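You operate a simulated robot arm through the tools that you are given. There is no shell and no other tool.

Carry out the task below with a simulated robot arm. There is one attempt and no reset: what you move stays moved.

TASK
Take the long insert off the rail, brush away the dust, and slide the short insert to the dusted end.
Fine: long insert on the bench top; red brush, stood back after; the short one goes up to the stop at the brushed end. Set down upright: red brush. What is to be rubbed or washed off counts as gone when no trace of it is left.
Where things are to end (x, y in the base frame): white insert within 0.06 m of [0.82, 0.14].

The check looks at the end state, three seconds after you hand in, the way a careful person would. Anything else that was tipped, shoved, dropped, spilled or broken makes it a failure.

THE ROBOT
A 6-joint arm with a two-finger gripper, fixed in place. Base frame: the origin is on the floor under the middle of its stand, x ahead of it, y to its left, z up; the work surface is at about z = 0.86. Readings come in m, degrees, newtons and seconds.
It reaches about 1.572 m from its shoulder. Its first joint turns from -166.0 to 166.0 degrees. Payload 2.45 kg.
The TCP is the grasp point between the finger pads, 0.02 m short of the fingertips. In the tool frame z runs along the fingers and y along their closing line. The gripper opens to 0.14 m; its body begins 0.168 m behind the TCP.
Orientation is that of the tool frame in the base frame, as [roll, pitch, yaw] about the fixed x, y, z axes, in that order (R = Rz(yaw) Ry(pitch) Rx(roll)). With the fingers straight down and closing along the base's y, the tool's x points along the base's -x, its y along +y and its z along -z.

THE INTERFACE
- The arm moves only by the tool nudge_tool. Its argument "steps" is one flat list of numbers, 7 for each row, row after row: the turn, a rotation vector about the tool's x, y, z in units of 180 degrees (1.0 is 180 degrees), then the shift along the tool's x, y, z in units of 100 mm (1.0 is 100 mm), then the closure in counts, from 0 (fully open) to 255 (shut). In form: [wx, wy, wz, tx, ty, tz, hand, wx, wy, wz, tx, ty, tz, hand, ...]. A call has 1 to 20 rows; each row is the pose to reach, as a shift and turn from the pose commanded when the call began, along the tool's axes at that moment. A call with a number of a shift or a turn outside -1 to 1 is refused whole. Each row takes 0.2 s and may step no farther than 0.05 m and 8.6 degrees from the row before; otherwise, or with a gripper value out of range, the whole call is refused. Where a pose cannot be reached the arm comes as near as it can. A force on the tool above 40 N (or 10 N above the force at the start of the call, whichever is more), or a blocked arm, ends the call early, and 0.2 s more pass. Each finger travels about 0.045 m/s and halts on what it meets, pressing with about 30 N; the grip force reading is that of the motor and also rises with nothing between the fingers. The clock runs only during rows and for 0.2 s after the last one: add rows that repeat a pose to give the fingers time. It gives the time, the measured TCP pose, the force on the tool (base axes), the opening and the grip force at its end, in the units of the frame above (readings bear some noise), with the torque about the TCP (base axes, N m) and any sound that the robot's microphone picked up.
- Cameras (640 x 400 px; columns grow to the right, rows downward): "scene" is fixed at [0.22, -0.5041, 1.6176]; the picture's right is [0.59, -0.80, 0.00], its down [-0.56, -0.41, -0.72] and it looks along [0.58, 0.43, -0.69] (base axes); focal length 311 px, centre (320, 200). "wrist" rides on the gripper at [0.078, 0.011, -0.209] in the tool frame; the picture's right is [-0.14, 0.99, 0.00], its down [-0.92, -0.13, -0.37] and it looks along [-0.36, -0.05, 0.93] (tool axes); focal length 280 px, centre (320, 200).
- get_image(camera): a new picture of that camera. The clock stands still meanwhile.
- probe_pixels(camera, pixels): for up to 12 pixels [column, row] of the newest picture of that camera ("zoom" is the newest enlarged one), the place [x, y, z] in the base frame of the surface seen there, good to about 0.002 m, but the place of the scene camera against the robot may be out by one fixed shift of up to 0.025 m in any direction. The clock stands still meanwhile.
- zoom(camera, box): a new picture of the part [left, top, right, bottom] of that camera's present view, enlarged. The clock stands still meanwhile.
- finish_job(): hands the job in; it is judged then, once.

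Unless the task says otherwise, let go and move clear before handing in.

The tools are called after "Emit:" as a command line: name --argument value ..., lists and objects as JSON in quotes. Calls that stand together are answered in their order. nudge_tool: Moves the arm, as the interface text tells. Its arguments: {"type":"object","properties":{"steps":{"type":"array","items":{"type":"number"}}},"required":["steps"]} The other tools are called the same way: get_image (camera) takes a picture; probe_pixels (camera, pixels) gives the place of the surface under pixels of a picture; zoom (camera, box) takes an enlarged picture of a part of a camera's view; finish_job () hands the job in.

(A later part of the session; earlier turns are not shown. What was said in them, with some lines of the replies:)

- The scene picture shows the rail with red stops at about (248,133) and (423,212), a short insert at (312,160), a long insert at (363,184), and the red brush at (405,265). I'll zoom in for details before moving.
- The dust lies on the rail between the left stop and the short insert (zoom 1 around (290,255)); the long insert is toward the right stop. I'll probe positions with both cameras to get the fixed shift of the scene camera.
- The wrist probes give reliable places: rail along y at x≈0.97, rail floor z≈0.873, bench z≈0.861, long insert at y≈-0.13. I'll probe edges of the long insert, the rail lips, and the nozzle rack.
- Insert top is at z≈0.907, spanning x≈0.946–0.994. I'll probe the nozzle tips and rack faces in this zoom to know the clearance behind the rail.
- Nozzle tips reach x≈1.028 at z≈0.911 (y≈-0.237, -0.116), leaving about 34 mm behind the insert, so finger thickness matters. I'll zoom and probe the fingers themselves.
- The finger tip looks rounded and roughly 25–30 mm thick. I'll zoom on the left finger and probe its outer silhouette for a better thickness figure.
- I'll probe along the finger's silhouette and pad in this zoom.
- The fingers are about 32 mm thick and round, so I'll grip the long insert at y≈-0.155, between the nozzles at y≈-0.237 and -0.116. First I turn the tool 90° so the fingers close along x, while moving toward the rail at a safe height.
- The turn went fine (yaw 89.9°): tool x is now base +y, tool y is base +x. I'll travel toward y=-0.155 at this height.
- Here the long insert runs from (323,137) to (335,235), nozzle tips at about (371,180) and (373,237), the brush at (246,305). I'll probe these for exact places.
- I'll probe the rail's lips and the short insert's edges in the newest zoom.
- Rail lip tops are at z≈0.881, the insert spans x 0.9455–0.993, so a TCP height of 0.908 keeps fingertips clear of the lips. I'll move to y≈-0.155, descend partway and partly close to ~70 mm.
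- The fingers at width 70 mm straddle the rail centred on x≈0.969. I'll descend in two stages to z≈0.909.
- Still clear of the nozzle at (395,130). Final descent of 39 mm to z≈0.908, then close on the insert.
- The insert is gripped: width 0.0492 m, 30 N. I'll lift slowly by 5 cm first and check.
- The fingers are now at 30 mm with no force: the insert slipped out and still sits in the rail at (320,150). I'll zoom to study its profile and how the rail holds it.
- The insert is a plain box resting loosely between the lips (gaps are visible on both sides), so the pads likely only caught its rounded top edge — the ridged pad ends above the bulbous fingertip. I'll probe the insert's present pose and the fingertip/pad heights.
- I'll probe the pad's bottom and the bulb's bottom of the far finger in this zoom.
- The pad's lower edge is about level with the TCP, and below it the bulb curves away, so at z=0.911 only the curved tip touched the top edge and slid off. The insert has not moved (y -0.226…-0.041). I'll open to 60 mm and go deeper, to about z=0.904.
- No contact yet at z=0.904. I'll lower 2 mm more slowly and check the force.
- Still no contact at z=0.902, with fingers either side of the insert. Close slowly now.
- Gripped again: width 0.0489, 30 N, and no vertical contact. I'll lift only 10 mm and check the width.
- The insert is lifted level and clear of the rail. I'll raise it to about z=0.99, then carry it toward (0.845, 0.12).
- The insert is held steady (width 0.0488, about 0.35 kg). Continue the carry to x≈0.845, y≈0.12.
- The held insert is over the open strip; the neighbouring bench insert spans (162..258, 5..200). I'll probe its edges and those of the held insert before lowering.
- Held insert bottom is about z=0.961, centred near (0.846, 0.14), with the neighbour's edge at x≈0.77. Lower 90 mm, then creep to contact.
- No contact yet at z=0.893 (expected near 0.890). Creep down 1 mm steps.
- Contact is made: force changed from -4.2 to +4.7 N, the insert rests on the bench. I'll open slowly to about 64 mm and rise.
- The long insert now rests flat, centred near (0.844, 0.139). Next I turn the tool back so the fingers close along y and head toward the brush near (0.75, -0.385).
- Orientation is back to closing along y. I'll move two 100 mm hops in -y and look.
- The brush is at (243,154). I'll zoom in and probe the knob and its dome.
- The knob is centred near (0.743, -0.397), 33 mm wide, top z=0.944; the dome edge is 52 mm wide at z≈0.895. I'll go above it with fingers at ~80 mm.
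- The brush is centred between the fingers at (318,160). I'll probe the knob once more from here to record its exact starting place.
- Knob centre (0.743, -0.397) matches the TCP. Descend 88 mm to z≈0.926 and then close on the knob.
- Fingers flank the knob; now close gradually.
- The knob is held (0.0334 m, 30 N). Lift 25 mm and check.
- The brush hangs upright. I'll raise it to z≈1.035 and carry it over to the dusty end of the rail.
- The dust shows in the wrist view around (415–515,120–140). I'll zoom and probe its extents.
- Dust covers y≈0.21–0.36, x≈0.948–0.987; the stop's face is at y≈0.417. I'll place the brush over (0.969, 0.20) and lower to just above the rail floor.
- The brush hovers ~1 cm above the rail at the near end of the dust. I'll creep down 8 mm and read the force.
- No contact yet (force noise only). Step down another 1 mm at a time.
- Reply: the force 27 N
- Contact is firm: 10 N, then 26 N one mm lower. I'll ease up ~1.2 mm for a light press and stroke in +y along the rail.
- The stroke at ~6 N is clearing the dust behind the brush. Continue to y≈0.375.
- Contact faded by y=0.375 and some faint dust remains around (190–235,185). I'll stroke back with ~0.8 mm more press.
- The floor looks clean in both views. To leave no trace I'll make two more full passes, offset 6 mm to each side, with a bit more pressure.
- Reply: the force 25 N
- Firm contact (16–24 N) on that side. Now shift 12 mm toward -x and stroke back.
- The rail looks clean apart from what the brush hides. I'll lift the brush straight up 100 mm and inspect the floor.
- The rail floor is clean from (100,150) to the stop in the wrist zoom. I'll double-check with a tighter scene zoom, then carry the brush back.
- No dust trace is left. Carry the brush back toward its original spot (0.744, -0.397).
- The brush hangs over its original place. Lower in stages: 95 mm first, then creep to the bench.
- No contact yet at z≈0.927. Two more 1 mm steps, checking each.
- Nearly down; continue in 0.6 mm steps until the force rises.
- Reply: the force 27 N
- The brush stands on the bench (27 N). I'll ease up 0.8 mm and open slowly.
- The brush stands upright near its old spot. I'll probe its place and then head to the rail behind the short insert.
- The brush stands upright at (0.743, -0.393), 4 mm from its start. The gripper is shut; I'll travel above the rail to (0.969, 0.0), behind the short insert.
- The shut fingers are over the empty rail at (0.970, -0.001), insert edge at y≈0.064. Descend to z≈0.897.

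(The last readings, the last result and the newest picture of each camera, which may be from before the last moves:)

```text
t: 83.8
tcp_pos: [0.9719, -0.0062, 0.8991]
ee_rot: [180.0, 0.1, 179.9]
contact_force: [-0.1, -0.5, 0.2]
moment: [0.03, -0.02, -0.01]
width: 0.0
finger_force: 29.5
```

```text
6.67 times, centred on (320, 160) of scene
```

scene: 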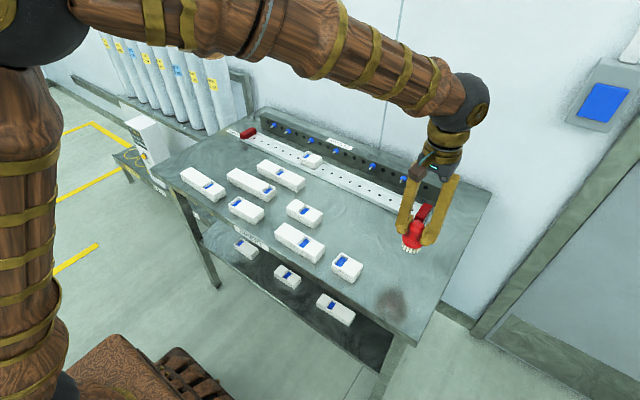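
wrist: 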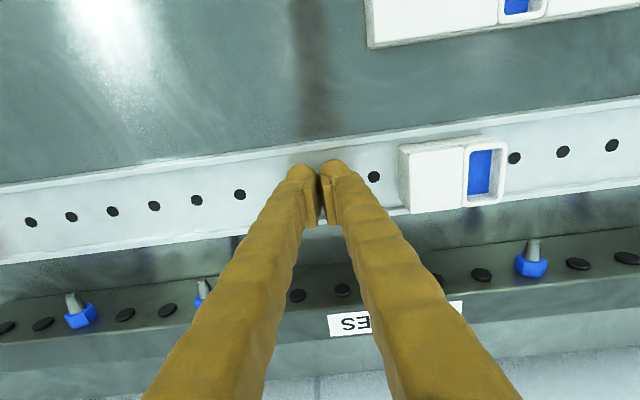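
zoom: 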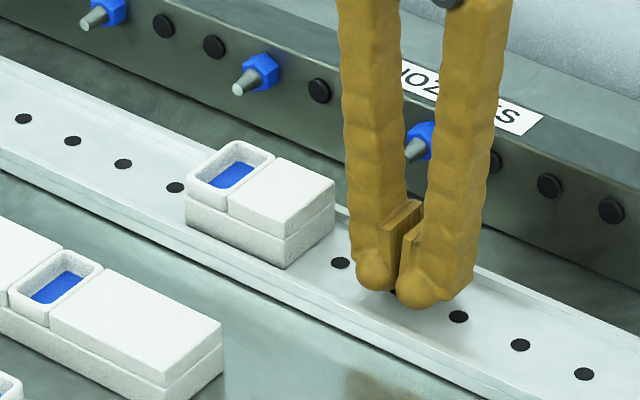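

The tips sit 6 mm above the rail floor, behind the insert. I'll push in +y slowly, 100 mm in small rows.

Emit:
nudge_tool --steps '[0, 0, 0, 0, 0.12, 0, 255, 0, 0, 0, 0, 0.24, 0, 255, 0, 0, 0, 0, 0.34, 0, 255, 0, 0, 0, 0, 0.44, 0, 255, 0, 0, 0, 0, 0.54, 0, 255, 0, 0, 0, 0, 0.64, 0, 255, 0, 0, 0, 0, 0.74, 0, 255, 0, 0, 0, 0, 0.84, 0, 255, 0, 0, 0, 0, 0.92, 0, 255, 0, 0, 0, 0, 1, 0, 255]'

Emit:
get_image --camera "wrist"

Emit:
zoom --camera "scene" --box '[240, 110, 340, 185]'

```text
t: 86.0
tcp_pos: [0.9694, 0.0927, 0.8979]
ee_rot: [179.9, 0.0, 179.8]
contact_force: [0.3, 0.0, 0.4]
moment: [-0.03, -0.01, 0.01]
width: 0.0
finger_force: 29.6
```

```text
taken
```

wrist: 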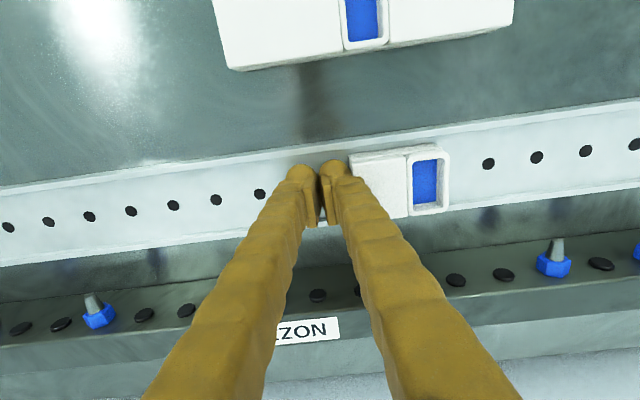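

```text
5.33 times, centred on (290, 148) of scene
```

zoom: 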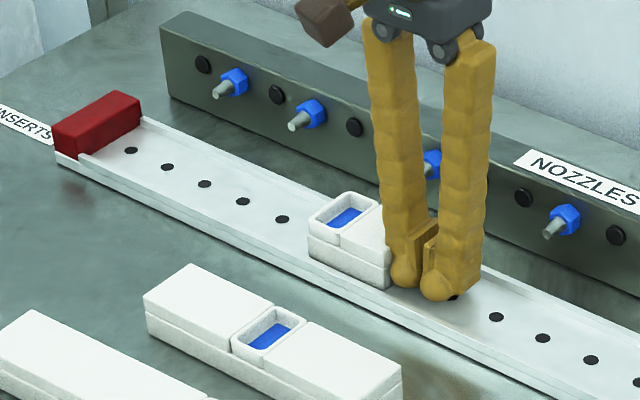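

The insert slides square ahead of the fingers. Continue with another 100 mm.

Emit:
nudge_tool --steps '[0, 0, 0, 0, 0.1, 0, 255, 0, 0, 0, 0, 0.2, 0, 255, 0, 0, 0, 0, 0.3, 0, 255, 0, 0, 0, 0, 0.4, 0, 255, 0, 0, 0, 0, 0.5, 0, 255, 0, 0, 0, 0, 0.6, 0, 255, 0, 0, 0, 0, 0.7, 0, 255, 0, 0, 0, 0, 0.8, 0, 255, 0, 0, 0, 0, 0.9, 0, 255, 0, 0, 0, 0, 1, 0, 255]'

Emit:
get_image --camera "wrist"

Emit:
zoom --camera "scene" --box '[230, 110, 330, 185]'

```text
t: 88.2
tcp_pos: [0.9701, 0.1934, 0.8972]
ee_rot: [-179.9, -0.1, -180.0]
contact_force: [0.8, 0.3, -0.3]
moment: [-0.02, -0.02, 0.04]
width: 0.0
finger_force: 29.2
```

```text
taken
```

wrist: 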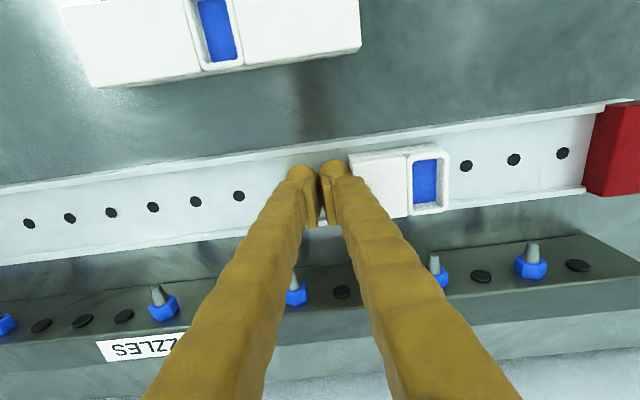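

```text
5.33 times, centred on (280, 148) of scene
```

zoom: 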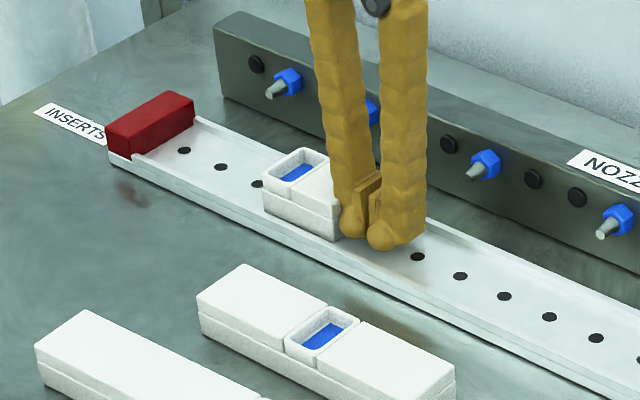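

I'll measure the remaining gap between the insert's leading end (about (447,180)) and the stop's face (about (588,160)).

Emit:
probe_pixels --camera "wrist" --pixels '[[444, 155], [446, 200], [440, 180], [587, 165], [584, 185], [600, 115], [595, 140], [352, 165], [380, 185]]'

```text
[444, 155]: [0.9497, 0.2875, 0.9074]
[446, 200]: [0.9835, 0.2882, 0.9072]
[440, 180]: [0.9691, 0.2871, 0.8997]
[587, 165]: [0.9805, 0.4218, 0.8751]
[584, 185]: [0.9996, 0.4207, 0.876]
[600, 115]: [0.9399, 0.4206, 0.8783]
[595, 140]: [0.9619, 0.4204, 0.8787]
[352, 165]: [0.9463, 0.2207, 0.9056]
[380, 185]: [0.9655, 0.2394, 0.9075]
```

The gap to the stop is about 0.131 m. Push 100 mm, then creep the remaining 30 mm.

Emit:
nudge_tool --steps '[0, 0, 0, 0, 0.1, 0, 255, 0, 0, 0, 0, 0.2, 0, 255, 0, 0, 0, 0, 0.3, 0, 255, 0, 0, 0, 0, 0.4, 0, 255, 0, 0, 0, 0, 0.5, 0, 255, 0, 0, 0, 0, 0.6, 0, 255, 0, 0, 0, 0, 0.7, 0, 255, 0, 0, 0, 0, 0.8, 0, 255, 0, 0, 0, 0, 0.9, 0, 255, 0, 0, 0, 0, 1, 0, 255]'

Emit:
get_image --camera "wrist"

Emit:
zoom --camera "scene" --box '[230, 110, 330, 185]'

```text
t: 90.4
tcp_pos: [0.9714, 0.2929, 0.8996]
ee_rot: [180.0, 0.1, 179.9]
contact_force: [-0.2, 0.1, 0.0]
moment: [0.04, -0.02, 0.0]
width: 0.0
finger_force: 29.3
```

```text
taken
```

wrist: 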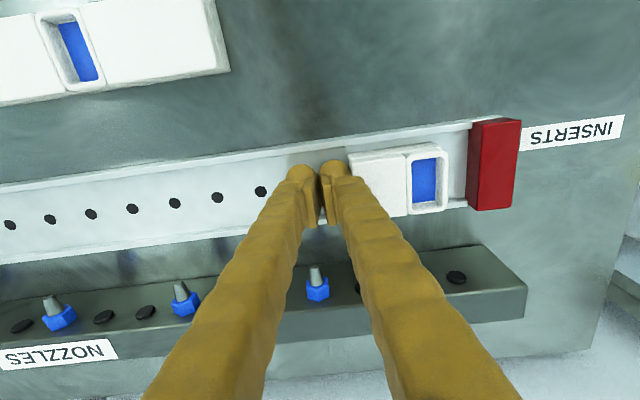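

```text
5.33 times, centred on (280, 148) of scene
```

zoom: 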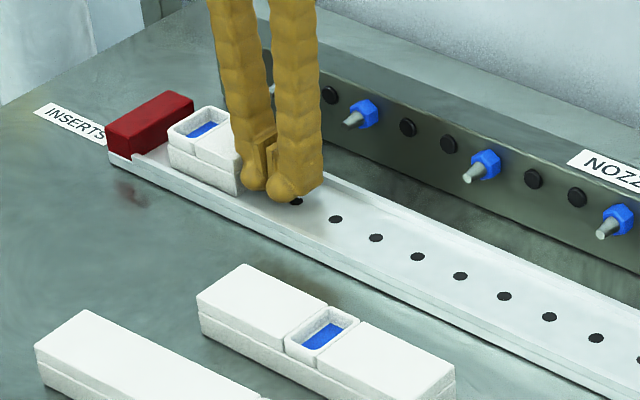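

About 30 mm remain to the stop (gap between (447,180) and (468,170)). I'll push 24 mm, then 1–2 mm steps watching the y force.

Emit:
nudge_tool --steps '[0, 0, 0, 0, 0.08, 0, 255, 0, 0, 0, 0, 0.16, 0, 255, 0, 0, 0, 0, 0.22, 0, 255, 0, 0, 0, 0, 0.26, 0, 255, 0, 0, 0, 0, 0.26, 0, 255]'

Emit:
zoom --camera "wrist" --box '[320, 100, 520, 240]'

```text
t: 91.6
tcp_pos: [0.9707, 0.3184, 0.8989]
ee_rot: [-179.9, -0.1, -180.0]
contact_force: [0.6, 0.3, -0.5]
moment: [-0.02, -0.01, -0.01]
width: 0.0
finger_force: 29.3
```

```text
2.86 times, centred on (420, 170) of wrist
```

zoom: 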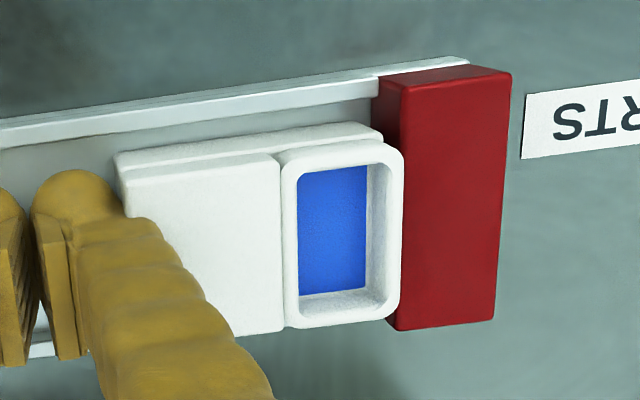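

Only a few mm left before the red stop. Creep 1 mm at a time and watch the force.

Emit:
nudge_tool --steps '[0, 0, 0, 0, 0.01, 0, 255, 0, 0, 0, 0, 0.02, 0, 255, 0, 0, 0, 0, 0.03, 0, 255, 0, 0, 0, 0, 0.03, 0, 255]'

Emit:
probe_pixels --camera "zoom" --pixels '[[398, 230], [380, 160], [393, 130], [375, 140], [120, 170], [460, 190]]'

```text
t: 92.6
tcp_pos: [0.9694, 0.3212, 0.8992]
ee_rot: [-180.0, 0.0, 179.9]
contact_force: [-0.5, -0.8, -0.4]
moment: [-0.01, 0.0, -0.02]
width: 0.0001
finger_force: 29.7
```

```text
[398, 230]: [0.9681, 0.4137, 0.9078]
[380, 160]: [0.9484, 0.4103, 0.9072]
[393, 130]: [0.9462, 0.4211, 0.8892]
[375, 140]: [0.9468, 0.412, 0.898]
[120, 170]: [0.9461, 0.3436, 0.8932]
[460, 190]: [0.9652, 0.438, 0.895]
```

Before this last creep the end was at y≈0.414–0.415 and the stop face at ≈0.421, so ~3 mm remain. Creep on 1 mm at a time.

Emit:
nudge_tool --steps '[0, 0, 0, 0, 0.01, 0, 255, 0, 0, 0, 0, 0.02, 0, 255, 0, 0, 0, 0, 0.02, 0, 255]'

Emit:
nudge_tool --steps '[0, 0, 0, 0, 0.01, 0, 255, 0, 0, 0, 0, 0.01, 0, 255]'

Emit:
zoom --camera "wrist" --box '[400, 110, 500, 230]'

```text
t: 93.4
tcp_pos: [0.9685, 0.3228, 0.8979]
ee_rot: [180.0, 0.0, 179.9]
contact_force: [-0.5, -14.1, 2.2]
moment: [0.16, -0.03, 0.06]
width: 0.0
finger_force: 29.4
```

```text
t: 94.0
tcp_pos: [0.9707, 0.3238, 0.8989]
ee_rot: [-180.0, 0.1, 180.0]
contact_force: [-1.4, -33.6, 7.4]
moment: [0.47, 0.0, 0.06]
width: 0.0001
finger_force: 29.0
```

```text
3.33 times, centred on (450, 170) of wrist
```

zoom: 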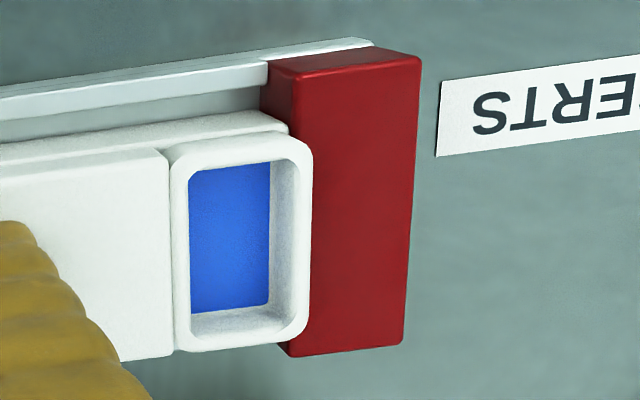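

Force rose to 34 N in -y: the insert is up against the stop. I'll back off gently, then rise.

Emit:
nudge_tool --steps '[0, 0, 0, 0, -0.02, 0, 255, 0, 0, 0, 0, -0.08, 0, 255, 0, 0, 0, 0, -0.2, 0, 255, 0, 0, 0, 0, -0.4, 0, 255, 0, 0, 0, 0, -0.4, -0.25, 255, 0, 0, 0, 0, -0.4, -0.5, 255, 0, 0, 0, 0, -0.4, -0.75, 255, 0, 0, 0, 0, -0.4, -1, 255]'

Emit:
get_image --camera "wrist"

Emit:
zoom --camera "scene" --box '[230, 110, 330, 185]'

```text
t: 95.8
tcp_pos: [0.9708, 0.286, 0.9981]
ee_rot: [180.0, 0.0, 179.9]
contact_force: [0.6, 0.1, -0.5]
moment: [-0.02, 0.02, -0.02]
width: 0.0
finger_force: 29.6
```

```text
taken
```

wrist: 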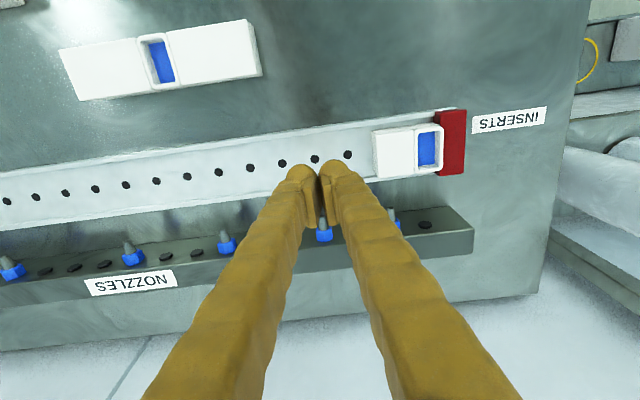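

```text
5.33 times, centred on (280, 148) of scene
```

zoom: 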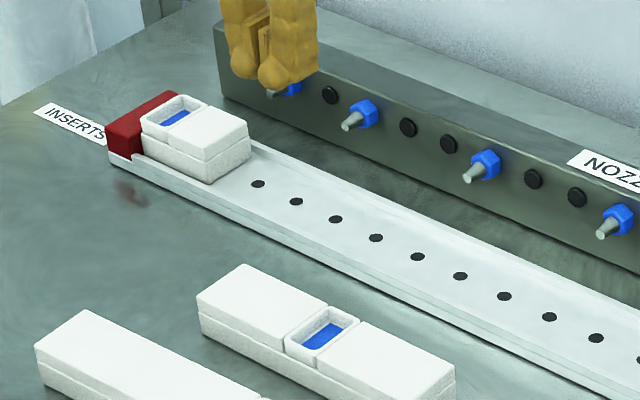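

The short insert now abuts the red stop. I'll zoom to check squareness and the gap, probe positions, and inspect the whole bench.

Emit:
zoom --camera "wrist" --box '[350, 90, 490, 200]'

Emit:
get_image --camera "scene"

Emit:
probe_pixels --camera "wrist" --pixels '[[376, 140], [378, 172], [440, 130], [442, 165], [450, 140], [462, 145], [400, 160], [437, 148]]'

```text
3.64 times, centred on (420, 145) of wrist
```

zoom: 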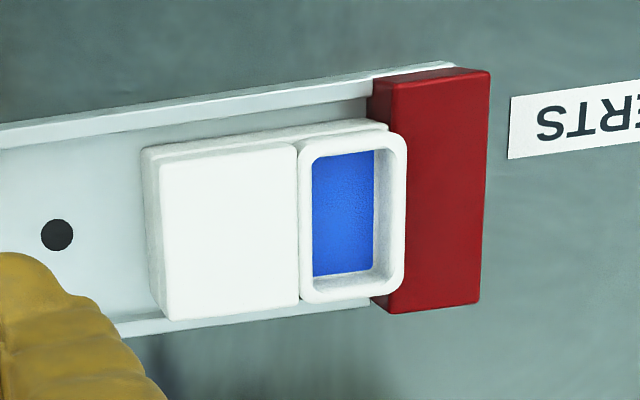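

```text
taken
```

scene: 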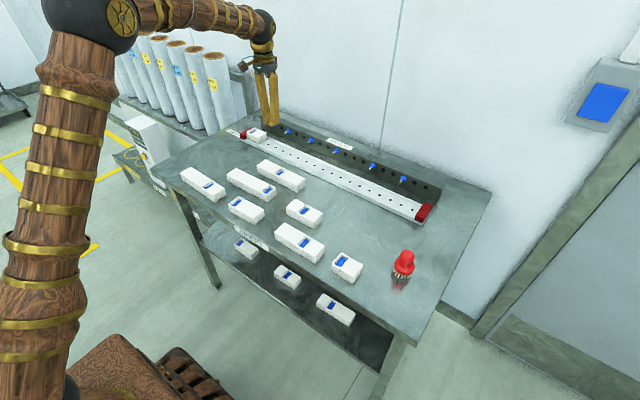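

```text
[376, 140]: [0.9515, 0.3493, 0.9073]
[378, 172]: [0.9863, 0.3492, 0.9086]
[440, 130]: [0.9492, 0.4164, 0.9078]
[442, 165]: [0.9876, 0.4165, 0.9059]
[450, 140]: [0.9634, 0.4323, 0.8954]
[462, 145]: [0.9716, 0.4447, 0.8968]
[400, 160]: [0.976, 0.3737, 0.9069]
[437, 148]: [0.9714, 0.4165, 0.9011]
```

All looks right: insert square against the stop (end y≈0.418–0.42), long insert at (0.844, 0.139), brush standing at (404,262). I'll raise the arm clear and make one last close check.

Emit:
nudge_tool --steps '[0, 0, 0, 0.2, -0.1, -0.25, 255, 0, 0, 0, 0.4, -0.2, -0.5, 255, 0, 0, 0, 0.6, -0.3, -0.75, 255, 0, 0, 0, 0.8, -0.4, -1, 255]'

Emit:
zoom --camera "scene" --box '[235, 115, 305, 160]'

Emit:
zoom --camera "scene" --box '[230, 120, 440, 290]'

Emit:
get_image --camera "wrist"

```text
t: 96.8
tcp_pos: [0.8876, 0.2448, 1.0976]
ee_rot: [-180.0, -0.1, -180.0]
contact_force: [1.1, -0.6, -1.0]
moment: [-0.01, 0.03, 0.0]
width: 0.0
finger_force: 29.3
```

```text
8.89 times, centred on (270, 138) of scene
```

zoom: 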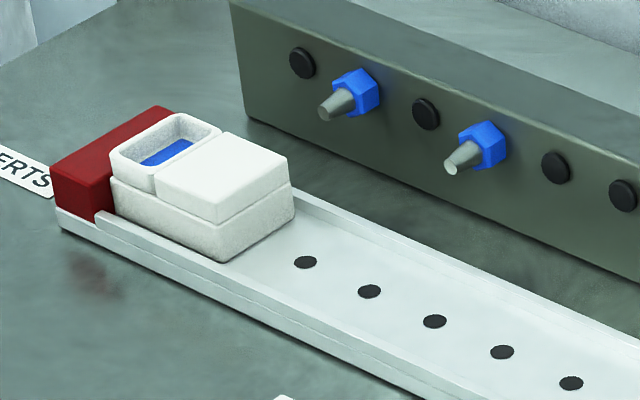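

```text
2.35 times, centred on (335, 205) of scene
```

zoom: 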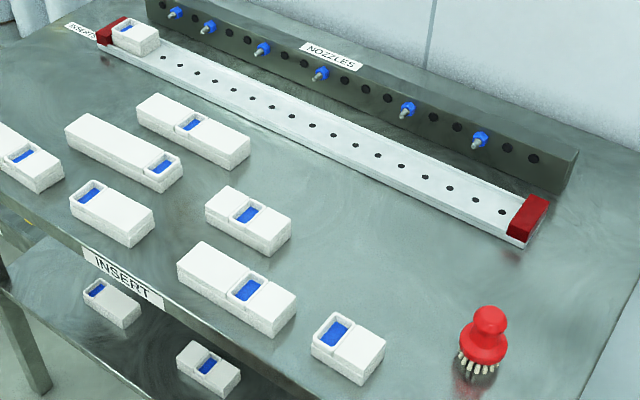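

```text
taken
```

wrist: 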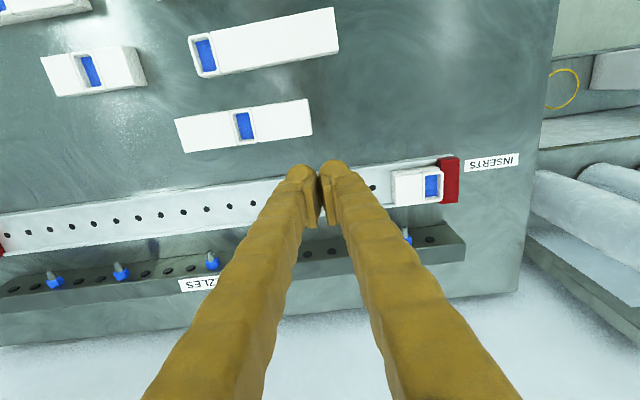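

The final pictures show the rail clean, the short insert flush with the red stop at the dusted end, and the long insert flat on the bench near (0.844, 0.139). The red brush is standing upright near its old place and nothing else was disturbed, so I'm handing in.

Emit:
finish_job

```text
The job is handed in.
```

The job is handed in. The last pictures and readings show each part of the task done:

- **Long insert:** it lies flat on the bench top, centred at about (0.844, 0.139). That is 0.024 m from the target point, inside the 0.06 m limit.
- **Dust:** I brushed four passes along the dusty stretch of the rail. Close zooms from both cameras showed no trace left.
- **Red brush:** it stands upright, about 4 mm from where it started.
- **Short insert:** it sits square against the red stop at the brushed end. The push force rose sharply when it reached the stop, which confirmed contact.

My first grip on the long insert slipped off. It had not moved from its place on the rail, and a second, deeper grip lifted it cleanly.

Nothing else on the bench looked moved, and the arm was raised clear with its fingers shut and empty before I handed in.
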